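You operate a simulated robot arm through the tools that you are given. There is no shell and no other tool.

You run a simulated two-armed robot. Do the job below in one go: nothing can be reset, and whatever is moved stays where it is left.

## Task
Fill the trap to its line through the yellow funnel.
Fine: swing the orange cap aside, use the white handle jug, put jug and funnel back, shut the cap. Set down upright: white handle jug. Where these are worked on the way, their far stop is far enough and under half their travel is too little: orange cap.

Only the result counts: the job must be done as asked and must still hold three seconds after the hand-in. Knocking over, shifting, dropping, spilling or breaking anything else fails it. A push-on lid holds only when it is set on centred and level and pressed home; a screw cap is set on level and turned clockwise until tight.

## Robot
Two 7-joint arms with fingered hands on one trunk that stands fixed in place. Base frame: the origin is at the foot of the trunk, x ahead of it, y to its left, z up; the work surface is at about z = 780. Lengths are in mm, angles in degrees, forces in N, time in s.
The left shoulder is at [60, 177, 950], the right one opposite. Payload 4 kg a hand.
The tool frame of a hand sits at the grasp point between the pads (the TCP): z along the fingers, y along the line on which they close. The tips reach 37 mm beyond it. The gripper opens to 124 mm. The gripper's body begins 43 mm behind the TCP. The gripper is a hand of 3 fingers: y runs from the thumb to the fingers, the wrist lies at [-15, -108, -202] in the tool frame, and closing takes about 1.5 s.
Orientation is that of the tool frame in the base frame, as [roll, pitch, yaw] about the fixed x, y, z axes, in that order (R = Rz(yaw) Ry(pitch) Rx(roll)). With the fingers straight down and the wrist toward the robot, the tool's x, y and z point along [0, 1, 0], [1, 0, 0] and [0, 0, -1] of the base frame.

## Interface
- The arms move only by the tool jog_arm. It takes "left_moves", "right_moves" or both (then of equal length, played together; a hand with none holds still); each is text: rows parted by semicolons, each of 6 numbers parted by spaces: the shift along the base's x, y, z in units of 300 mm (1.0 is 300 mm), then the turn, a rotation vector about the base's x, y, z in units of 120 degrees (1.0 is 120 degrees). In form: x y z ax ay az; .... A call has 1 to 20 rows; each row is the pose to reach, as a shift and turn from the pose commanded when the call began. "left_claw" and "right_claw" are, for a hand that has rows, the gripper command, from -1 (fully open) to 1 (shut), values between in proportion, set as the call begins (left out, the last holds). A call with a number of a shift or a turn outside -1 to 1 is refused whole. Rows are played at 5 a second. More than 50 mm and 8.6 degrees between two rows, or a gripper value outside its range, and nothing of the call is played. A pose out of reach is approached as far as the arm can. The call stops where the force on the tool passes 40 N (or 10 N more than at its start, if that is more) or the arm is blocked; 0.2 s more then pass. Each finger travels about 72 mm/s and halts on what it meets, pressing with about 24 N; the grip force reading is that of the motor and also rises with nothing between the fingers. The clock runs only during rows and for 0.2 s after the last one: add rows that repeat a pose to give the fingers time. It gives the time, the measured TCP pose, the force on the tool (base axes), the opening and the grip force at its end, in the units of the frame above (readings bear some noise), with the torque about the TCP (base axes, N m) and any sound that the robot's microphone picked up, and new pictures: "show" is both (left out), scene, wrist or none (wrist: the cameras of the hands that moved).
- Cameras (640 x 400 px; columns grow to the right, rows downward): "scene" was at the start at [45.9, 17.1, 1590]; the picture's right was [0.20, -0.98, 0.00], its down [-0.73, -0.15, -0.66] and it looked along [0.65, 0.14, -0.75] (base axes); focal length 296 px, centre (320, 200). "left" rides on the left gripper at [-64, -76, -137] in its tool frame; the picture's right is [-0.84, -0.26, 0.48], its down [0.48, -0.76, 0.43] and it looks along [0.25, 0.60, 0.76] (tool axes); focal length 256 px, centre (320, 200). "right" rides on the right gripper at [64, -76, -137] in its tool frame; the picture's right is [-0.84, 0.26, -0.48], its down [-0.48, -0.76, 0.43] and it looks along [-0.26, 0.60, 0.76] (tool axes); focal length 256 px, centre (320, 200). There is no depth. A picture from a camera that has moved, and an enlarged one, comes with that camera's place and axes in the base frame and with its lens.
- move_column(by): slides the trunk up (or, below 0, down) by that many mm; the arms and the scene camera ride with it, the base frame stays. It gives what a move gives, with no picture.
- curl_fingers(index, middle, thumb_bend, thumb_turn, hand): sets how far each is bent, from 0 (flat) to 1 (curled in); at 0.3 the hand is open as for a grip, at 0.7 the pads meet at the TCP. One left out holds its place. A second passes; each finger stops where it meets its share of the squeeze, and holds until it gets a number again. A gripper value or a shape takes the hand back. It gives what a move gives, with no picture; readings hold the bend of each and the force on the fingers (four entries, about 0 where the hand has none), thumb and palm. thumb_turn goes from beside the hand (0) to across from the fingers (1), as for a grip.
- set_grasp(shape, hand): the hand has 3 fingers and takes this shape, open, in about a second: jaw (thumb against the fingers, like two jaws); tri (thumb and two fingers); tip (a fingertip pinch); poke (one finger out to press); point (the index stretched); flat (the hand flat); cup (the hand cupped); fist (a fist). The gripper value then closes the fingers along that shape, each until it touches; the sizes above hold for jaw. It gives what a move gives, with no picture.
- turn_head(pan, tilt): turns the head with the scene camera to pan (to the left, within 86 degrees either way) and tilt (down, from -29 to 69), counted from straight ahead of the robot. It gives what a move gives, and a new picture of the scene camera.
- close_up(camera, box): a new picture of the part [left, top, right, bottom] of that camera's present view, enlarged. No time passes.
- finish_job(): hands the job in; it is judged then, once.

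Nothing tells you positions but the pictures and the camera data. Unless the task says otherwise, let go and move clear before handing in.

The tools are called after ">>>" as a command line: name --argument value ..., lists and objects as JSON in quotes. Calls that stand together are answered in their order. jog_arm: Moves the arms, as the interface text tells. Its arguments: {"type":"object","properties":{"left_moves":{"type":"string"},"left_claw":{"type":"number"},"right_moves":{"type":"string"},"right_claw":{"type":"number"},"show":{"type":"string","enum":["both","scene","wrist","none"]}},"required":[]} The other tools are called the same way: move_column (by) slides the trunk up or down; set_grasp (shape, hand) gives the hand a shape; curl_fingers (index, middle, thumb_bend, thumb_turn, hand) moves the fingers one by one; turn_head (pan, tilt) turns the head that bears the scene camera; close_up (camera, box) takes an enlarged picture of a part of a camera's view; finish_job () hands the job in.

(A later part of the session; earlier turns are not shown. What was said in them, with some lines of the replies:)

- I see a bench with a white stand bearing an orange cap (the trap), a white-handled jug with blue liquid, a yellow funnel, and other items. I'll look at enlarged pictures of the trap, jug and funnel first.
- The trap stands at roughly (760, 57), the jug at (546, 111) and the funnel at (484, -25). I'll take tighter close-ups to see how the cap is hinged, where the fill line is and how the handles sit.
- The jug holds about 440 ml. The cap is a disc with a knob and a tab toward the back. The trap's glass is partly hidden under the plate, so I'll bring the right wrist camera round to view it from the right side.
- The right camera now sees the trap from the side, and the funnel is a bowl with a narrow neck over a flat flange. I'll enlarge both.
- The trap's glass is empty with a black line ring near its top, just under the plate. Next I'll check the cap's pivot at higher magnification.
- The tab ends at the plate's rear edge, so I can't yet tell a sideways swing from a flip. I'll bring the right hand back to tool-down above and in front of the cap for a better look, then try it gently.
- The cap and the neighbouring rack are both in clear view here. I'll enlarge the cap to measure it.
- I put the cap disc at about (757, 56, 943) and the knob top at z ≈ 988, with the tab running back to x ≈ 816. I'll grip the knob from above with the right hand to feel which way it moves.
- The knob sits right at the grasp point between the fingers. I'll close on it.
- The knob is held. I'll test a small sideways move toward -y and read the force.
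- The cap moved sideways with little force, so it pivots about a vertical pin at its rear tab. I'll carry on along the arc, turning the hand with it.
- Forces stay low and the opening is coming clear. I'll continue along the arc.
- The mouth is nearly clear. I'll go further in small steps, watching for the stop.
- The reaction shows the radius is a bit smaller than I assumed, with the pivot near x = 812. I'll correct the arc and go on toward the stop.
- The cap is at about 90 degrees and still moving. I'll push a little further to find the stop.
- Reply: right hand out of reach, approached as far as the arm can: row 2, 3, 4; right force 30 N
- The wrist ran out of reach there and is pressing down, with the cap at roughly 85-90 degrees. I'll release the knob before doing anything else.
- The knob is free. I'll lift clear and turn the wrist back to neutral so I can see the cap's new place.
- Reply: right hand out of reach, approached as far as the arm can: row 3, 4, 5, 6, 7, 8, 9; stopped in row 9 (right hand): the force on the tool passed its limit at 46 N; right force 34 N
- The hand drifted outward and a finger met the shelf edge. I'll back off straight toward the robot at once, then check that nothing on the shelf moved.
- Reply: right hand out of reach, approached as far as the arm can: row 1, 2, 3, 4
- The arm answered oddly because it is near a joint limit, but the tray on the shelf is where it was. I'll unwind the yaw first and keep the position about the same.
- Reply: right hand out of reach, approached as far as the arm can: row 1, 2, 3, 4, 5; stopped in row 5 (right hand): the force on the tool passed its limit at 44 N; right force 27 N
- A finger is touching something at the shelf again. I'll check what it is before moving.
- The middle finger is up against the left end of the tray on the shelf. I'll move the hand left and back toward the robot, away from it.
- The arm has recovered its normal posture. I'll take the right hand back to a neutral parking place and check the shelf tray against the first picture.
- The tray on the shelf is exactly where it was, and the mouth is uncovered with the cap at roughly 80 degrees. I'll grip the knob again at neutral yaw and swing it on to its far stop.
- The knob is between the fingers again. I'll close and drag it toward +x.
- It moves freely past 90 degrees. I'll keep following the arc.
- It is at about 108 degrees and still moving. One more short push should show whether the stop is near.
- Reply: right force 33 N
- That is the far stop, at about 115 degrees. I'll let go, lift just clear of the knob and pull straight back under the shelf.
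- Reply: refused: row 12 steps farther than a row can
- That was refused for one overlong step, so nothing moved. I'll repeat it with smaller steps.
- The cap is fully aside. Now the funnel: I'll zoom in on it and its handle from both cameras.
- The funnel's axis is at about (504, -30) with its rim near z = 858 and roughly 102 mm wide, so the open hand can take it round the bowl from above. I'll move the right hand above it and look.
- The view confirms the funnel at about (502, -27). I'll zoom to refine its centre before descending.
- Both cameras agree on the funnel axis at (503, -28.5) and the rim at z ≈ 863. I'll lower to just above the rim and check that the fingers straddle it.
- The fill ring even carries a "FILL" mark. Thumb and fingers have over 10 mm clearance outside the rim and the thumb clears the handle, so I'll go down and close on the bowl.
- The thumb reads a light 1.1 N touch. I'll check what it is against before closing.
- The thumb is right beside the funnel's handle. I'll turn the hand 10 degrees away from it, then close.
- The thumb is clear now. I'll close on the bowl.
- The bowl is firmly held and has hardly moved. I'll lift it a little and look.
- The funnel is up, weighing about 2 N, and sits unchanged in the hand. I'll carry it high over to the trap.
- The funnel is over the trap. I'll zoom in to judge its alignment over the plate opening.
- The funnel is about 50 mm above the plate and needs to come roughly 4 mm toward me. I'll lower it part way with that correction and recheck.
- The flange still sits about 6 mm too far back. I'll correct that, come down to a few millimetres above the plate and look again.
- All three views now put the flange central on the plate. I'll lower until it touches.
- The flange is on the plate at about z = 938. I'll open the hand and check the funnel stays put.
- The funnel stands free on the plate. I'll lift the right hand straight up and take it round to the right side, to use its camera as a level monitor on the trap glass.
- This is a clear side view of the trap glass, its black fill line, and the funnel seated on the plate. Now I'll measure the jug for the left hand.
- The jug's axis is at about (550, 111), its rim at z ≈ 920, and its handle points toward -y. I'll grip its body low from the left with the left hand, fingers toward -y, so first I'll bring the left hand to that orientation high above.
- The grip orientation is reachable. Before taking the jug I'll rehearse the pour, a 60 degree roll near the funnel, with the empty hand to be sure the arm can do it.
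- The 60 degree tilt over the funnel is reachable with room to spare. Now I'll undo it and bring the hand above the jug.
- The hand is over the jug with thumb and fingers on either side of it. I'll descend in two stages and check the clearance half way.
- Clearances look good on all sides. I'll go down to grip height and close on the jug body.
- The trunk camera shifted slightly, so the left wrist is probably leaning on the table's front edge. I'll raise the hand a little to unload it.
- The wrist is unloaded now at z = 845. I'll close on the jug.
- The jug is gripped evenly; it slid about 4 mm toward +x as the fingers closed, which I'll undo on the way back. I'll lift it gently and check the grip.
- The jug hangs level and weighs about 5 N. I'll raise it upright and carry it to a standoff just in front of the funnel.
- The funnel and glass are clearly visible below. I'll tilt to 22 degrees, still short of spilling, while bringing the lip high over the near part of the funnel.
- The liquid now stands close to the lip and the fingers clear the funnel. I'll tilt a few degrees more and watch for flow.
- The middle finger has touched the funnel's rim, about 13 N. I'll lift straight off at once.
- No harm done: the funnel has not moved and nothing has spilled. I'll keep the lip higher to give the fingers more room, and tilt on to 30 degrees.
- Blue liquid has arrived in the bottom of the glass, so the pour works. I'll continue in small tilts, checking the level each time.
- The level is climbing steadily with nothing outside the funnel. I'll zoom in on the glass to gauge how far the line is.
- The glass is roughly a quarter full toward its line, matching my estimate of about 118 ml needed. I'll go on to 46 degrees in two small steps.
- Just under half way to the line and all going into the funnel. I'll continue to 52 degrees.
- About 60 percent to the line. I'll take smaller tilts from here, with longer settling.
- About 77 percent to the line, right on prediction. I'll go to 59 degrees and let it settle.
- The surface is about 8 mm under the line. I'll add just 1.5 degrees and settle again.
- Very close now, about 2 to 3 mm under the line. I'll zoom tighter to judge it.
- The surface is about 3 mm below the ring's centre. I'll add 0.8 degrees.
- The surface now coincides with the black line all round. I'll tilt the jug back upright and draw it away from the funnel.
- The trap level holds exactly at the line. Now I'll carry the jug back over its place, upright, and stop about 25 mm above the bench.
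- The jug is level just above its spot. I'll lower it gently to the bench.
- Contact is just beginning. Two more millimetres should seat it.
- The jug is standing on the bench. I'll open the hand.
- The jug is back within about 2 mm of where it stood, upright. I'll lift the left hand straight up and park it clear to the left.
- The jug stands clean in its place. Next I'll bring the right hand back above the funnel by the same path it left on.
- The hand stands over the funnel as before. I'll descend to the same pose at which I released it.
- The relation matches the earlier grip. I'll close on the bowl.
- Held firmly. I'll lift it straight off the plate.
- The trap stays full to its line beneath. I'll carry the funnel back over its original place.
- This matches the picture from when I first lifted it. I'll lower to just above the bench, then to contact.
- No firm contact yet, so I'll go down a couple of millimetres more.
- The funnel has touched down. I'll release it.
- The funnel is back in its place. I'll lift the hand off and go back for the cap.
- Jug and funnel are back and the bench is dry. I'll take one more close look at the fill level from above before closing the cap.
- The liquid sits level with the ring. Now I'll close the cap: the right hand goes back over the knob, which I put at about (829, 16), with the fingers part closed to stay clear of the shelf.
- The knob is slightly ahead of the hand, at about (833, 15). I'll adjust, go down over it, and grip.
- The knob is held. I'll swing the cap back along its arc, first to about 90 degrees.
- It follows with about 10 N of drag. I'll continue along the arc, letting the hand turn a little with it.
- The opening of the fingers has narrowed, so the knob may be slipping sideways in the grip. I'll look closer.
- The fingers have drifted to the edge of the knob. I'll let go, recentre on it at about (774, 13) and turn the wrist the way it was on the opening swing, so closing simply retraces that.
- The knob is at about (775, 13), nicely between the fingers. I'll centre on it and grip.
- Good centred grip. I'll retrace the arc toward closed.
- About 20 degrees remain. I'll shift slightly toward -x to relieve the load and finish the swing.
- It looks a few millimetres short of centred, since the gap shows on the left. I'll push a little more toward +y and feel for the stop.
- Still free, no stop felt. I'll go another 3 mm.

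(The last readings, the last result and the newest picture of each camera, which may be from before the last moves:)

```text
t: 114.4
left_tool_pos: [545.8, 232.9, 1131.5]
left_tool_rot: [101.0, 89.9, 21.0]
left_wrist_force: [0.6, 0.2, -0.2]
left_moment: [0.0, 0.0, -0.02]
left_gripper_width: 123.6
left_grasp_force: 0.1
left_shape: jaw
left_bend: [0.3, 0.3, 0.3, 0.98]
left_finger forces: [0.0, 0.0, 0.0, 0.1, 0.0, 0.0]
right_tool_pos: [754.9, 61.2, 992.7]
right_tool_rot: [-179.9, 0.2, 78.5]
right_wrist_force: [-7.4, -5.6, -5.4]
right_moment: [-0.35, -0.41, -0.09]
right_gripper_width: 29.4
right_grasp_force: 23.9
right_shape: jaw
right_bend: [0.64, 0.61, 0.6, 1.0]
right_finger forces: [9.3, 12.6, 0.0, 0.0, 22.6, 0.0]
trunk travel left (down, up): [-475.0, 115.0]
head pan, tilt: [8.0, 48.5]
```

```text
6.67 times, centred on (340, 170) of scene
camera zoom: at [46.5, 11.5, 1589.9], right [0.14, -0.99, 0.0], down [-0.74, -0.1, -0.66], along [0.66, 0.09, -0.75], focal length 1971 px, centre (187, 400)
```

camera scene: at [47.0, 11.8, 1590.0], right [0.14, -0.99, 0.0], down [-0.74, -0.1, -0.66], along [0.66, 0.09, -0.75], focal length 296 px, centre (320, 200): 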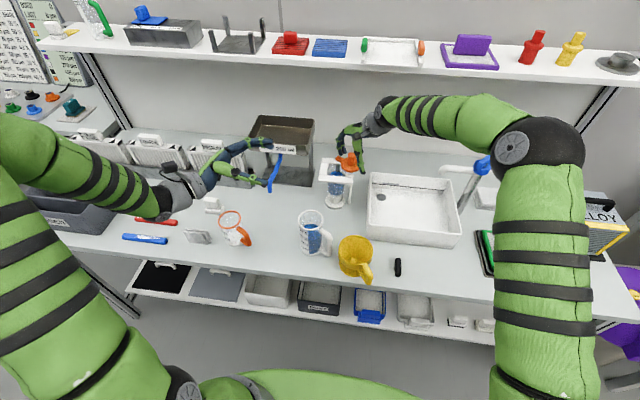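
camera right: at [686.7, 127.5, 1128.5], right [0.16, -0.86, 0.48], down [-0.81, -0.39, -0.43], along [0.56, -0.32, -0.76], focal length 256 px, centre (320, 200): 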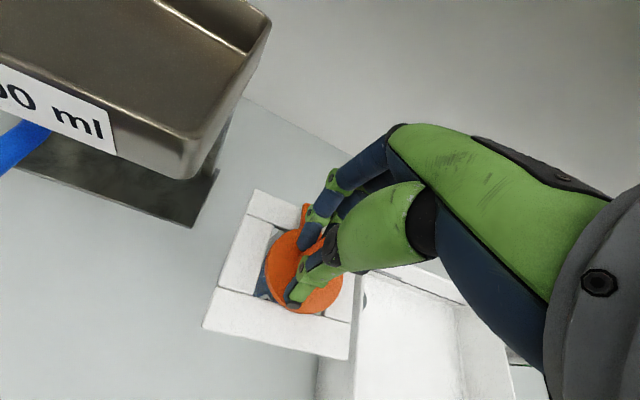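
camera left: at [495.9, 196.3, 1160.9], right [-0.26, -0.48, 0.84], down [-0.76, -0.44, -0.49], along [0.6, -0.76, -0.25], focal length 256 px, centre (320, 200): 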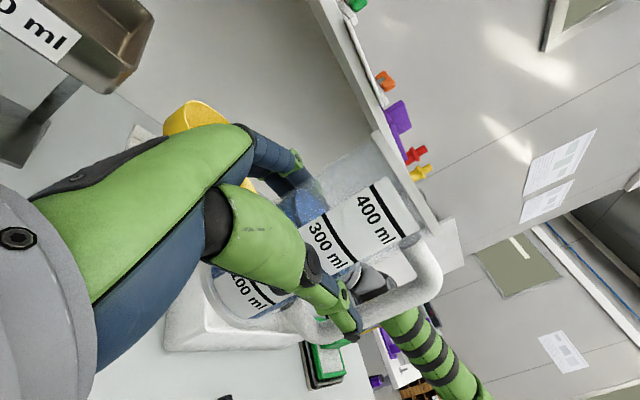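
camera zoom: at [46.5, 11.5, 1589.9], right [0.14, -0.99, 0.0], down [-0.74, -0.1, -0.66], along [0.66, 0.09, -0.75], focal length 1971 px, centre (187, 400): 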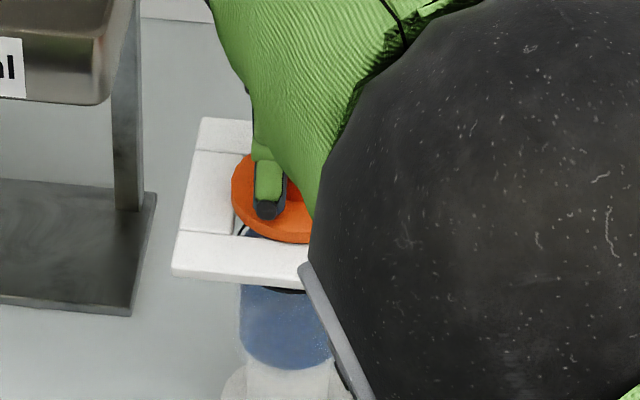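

The reaction is rising and the disc overlaps the plate as it did at the start, so it is at its closed stop. I'll release the knob, lift clear and compare.

>>> jog_arm --right_moves "0 0 0 0 0 0; 0 0 0 0 0 0; 0 0 0 0 0 0; 0 0 0 0 0 0; 0 0 0.06 0 0 0; 0 0 0.15 0 0 0; -0.03 -0.02 0.28 0 0 0.02; -0.12 -0.08 0.4 0 0 0.05; -0.25 -0.15 0.46 0 0 0.08; -0.38 -0.22 0.5 0 0 0.1; -0.5 -0.3 0.52 0 0 0.1; -0.55 -0.43 0.52 0 0 0.1" --right_claw -0.6 --show "both"

>>> turn_head --pan 11.9 --tilt 48.5

>>> close_up --camera "scene" --box '[330, 150, 380, 182]'

>>> close_up --camera "right" --box '[105, 90, 305, 260]'

```text
t: 117.0
left_tool_pos: [545.6, 232.9, 1132.4]
left_tool_rot: [34.5, 89.9, -45.6]
left_wrist_force: [0.5, 0.0, -0.3]
left_moment: [0.03, -0.03, 0.03]
left_gripper_width: 123.9
left_grasp_force: 0.1
left_shape: jaw
left_bend: [0.3, 0.3, 0.3, 0.98]
left_finger forces: [0.0, 0.1, 0.0, 0.1, 0.0, 0.0]
right_tool_pos: [588.2, -69.0, 1148.2]
right_tool_rot: [179.9, 0.0, 90.6]
right_wrist_force: [0.6, 0.0, 0.5]
right_moment: [-0.01, 0.02, 0.01]
right_gripper_width: 98.9
right_grasp_force: 0.1
right_shape: jaw
right_bend: [0.33, 0.35, 0.0, 0.98]
right_finger forces: [0.1, 0.0, 0.0, 0.1, 0.1, 0.0]
trunk travel left (down, up): [-475.0, 115.0]
head pan, tilt: [8.0, 48.5]
camera scene: at [46.6, 10.8, 1589.9], right [0.14, -0.99, 0.0], down [-0.74, -0.1, -0.66], along [0.66, 0.09, -0.75], focal length 296 px, centre (320, 200)
camera right: at [512.3, -6.0, 1284.7], right [0.27, -0.83, 0.48], down [-0.75, -0.49, -0.43], along [0.6, -0.25, -0.76], focal length 256 px, centre (320, 200)
```

scene: 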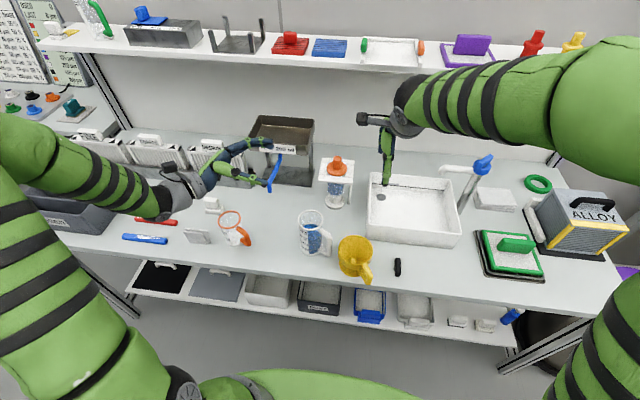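
right: 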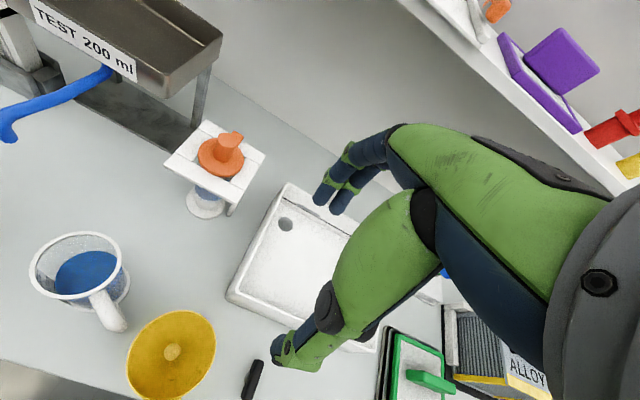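

```text
t: 117.6
left_tool_pos: [544.2, 233.6, 1131.3]
left_tool_rot: [83.2, 89.9, 3.2]
left_wrist_force: [0.1, -0.4, 0.2]
left_moment: [-0.01, 0.01, -0.01]
left_gripper_width: 123.5
left_grasp_force: 0.1
left_shape: jaw
left_bend: [0.3, 0.3, 0.3, 0.98]
left_finger forces: [0.0, 0.0, 0.1, 0.1, 0.0, 0.1]
right_tool_pos: [589.3, -66.9, 1147.6]
right_tool_rot: [180.0, 0.1, 90.7]
right_wrist_force: [0.5, 0.2, 1.1]
right_moment: [0.03, -0.02, 0.0]
right_gripper_width: 99.4
right_grasp_force: 0.1
right_shape: jaw
right_bend: [0.33, 0.35, 0.0, 0.98]
right_finger forces: [0.1, 0.0, 0.0, 0.1, 0.1, 0.0]
trunk travel left (down, up): [-475.0, 115.0]
head pan, tilt: [11.9, 48.5]
camera scene: at [45.8, 17.0, 1589.9], right [0.21, -0.98, 0.0], down [-0.73, -0.15, -0.66], along [0.65, 0.14, -0.75], focal length 296 px, centre (320, 200)
```

scene: 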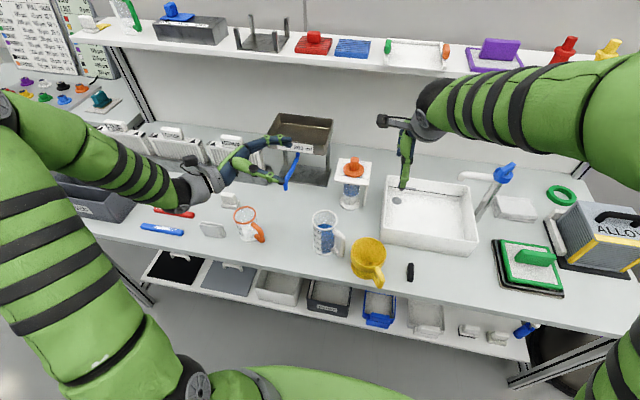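

```text
12.50 times, centred on (355, 166) of scene
camera zoom: at [45.8, 17.0, 1589.9], right [0.21, -0.98, 0.0], down [-0.73, -0.15, -0.66], along [0.65, 0.14, -0.75], focal length 3695 px, centre (-118, 625)
```

zoom: 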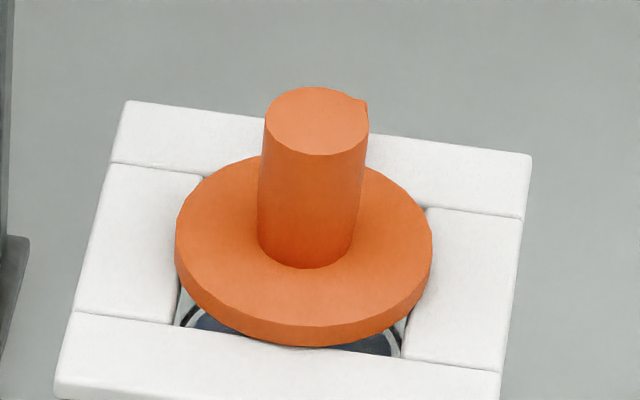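

```text
2.35 times, centred on (205, 175) of right
camera zoom: at [512.9, -4.7, 1284.6], right [0.27, -0.83, 0.48], down [-0.75, -0.49, -0.43], along [0.6, -0.25, -0.76], focal length 602 px, centre (591, 259)
```

zoom: 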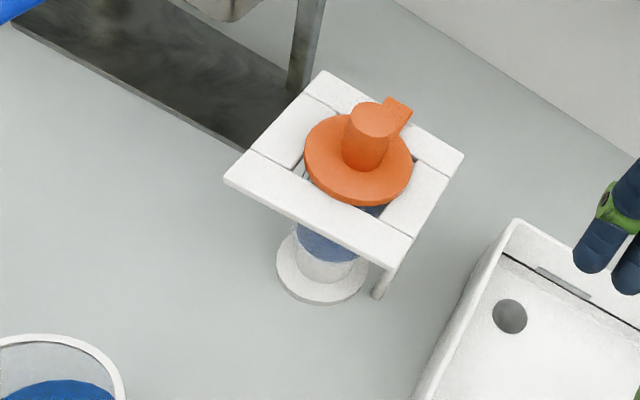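

The cap matches its starting picture to within a pixel or two, and the plate hasn't shifted. I'll compare the jug, funnel and the rest of the bench with the first pictures.

>>> close_up --camera "scene" --box '[290, 200, 420, 300]'

>>> close_up --camera "scene" --box '[335, 180, 375, 214]'

>>> close_up --camera "scene" --box '[120, 170, 300, 270]'

>>> close_up --camera "scene" --box '[230, 20, 470, 110]'

```text
4.00 times, centred on (355, 250) of scene
camera zoom: at [45.8, 17.0, 1589.9], right [0.21, -0.98, 0.0], down [-0.73, -0.15, -0.66], along [0.65, 0.14, -0.75], focal length 1182 px, centre (180, 0)
```

zoom: 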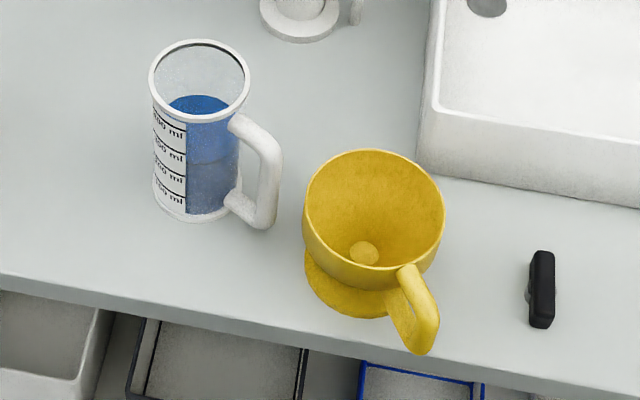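

```text
11.76 times, centred on (355, 197) of scene
camera zoom: at [45.8, 17.0, 1589.9], right [0.21, -0.98, 0.0], down [-0.73, -0.15, -0.66], along [0.65, 0.14, -0.75], focal length 3478 px, centre (-92, 235)
```

zoom: 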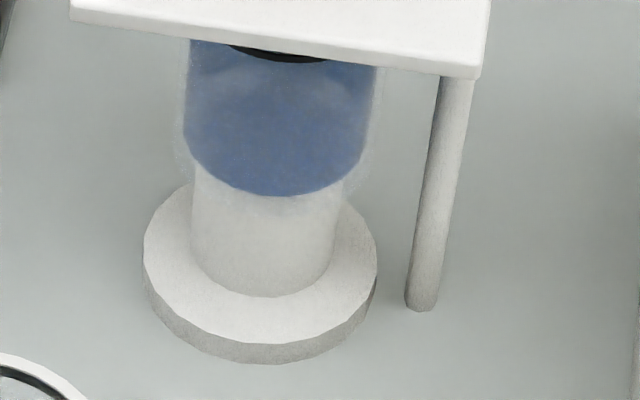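

```text
3.56 times, centred on (210, 220) of scene
camera zoom: at [45.8, 17.0, 1589.9], right [0.21, -0.98, 0.0], down [-0.73, -0.15, -0.66], along [0.65, 0.14, -0.75], focal length 1051 px, centre (711, 129)
```

zoom: 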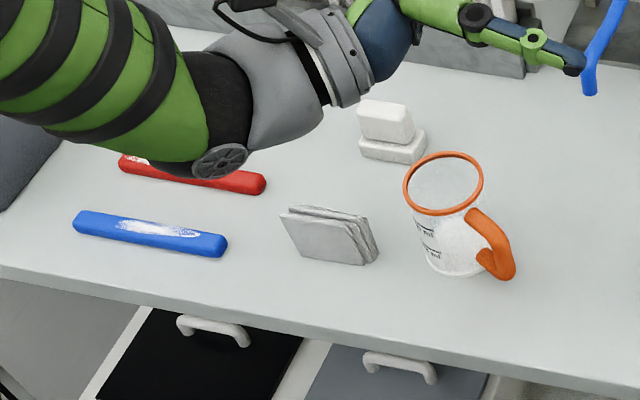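

```text
2.67 times, centred on (350, 65) of scene
camera zoom: at [45.8, 17.0, 1589.9], right [0.21, -0.98, 0.0], down [-0.73, -0.15, -0.66], along [0.65, 0.14, -0.75], focal length 788 px, centre (240, 560)
```

zoom: 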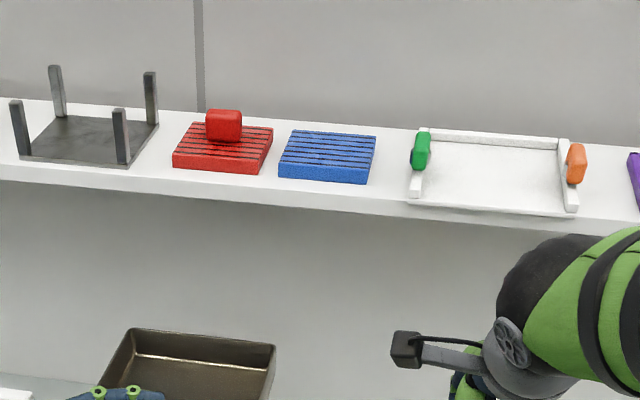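

The jug is within about 3 mm of its start and the funnel within about 8 mm, both upright. The trap is full to its line, the cap is shut, nothing else on the bench or shelf has moved, and both hands are clear. I'm handing the job in.

>>> finish_job

```text
The job is handed in.
```

I filled the trap to its black FILL line through the yellow funnel and shut the orange cap again. I've handed the job in, but no verdict came back.

- **Fill level:** the liquid sits level with the ring, to within about 1 mm. I saw no spill in the pictures.
- **Cap:** I swung it to its far stop to open it. Closed, it looks the same as it did at the start.
- **Jug:** it stands upright about 3 mm from where it began.
- **Funnel:** it stands upright about 8 mm from where it began. I left it there rather than grip it again.

My right hand hit the shelf and the white tray on it while I was opening the cap. The tray looks unmoved against the first picture. During the pour a finger also pressed on the funnel rim (about 13 N). I lifted off and the funnel stayed in place.
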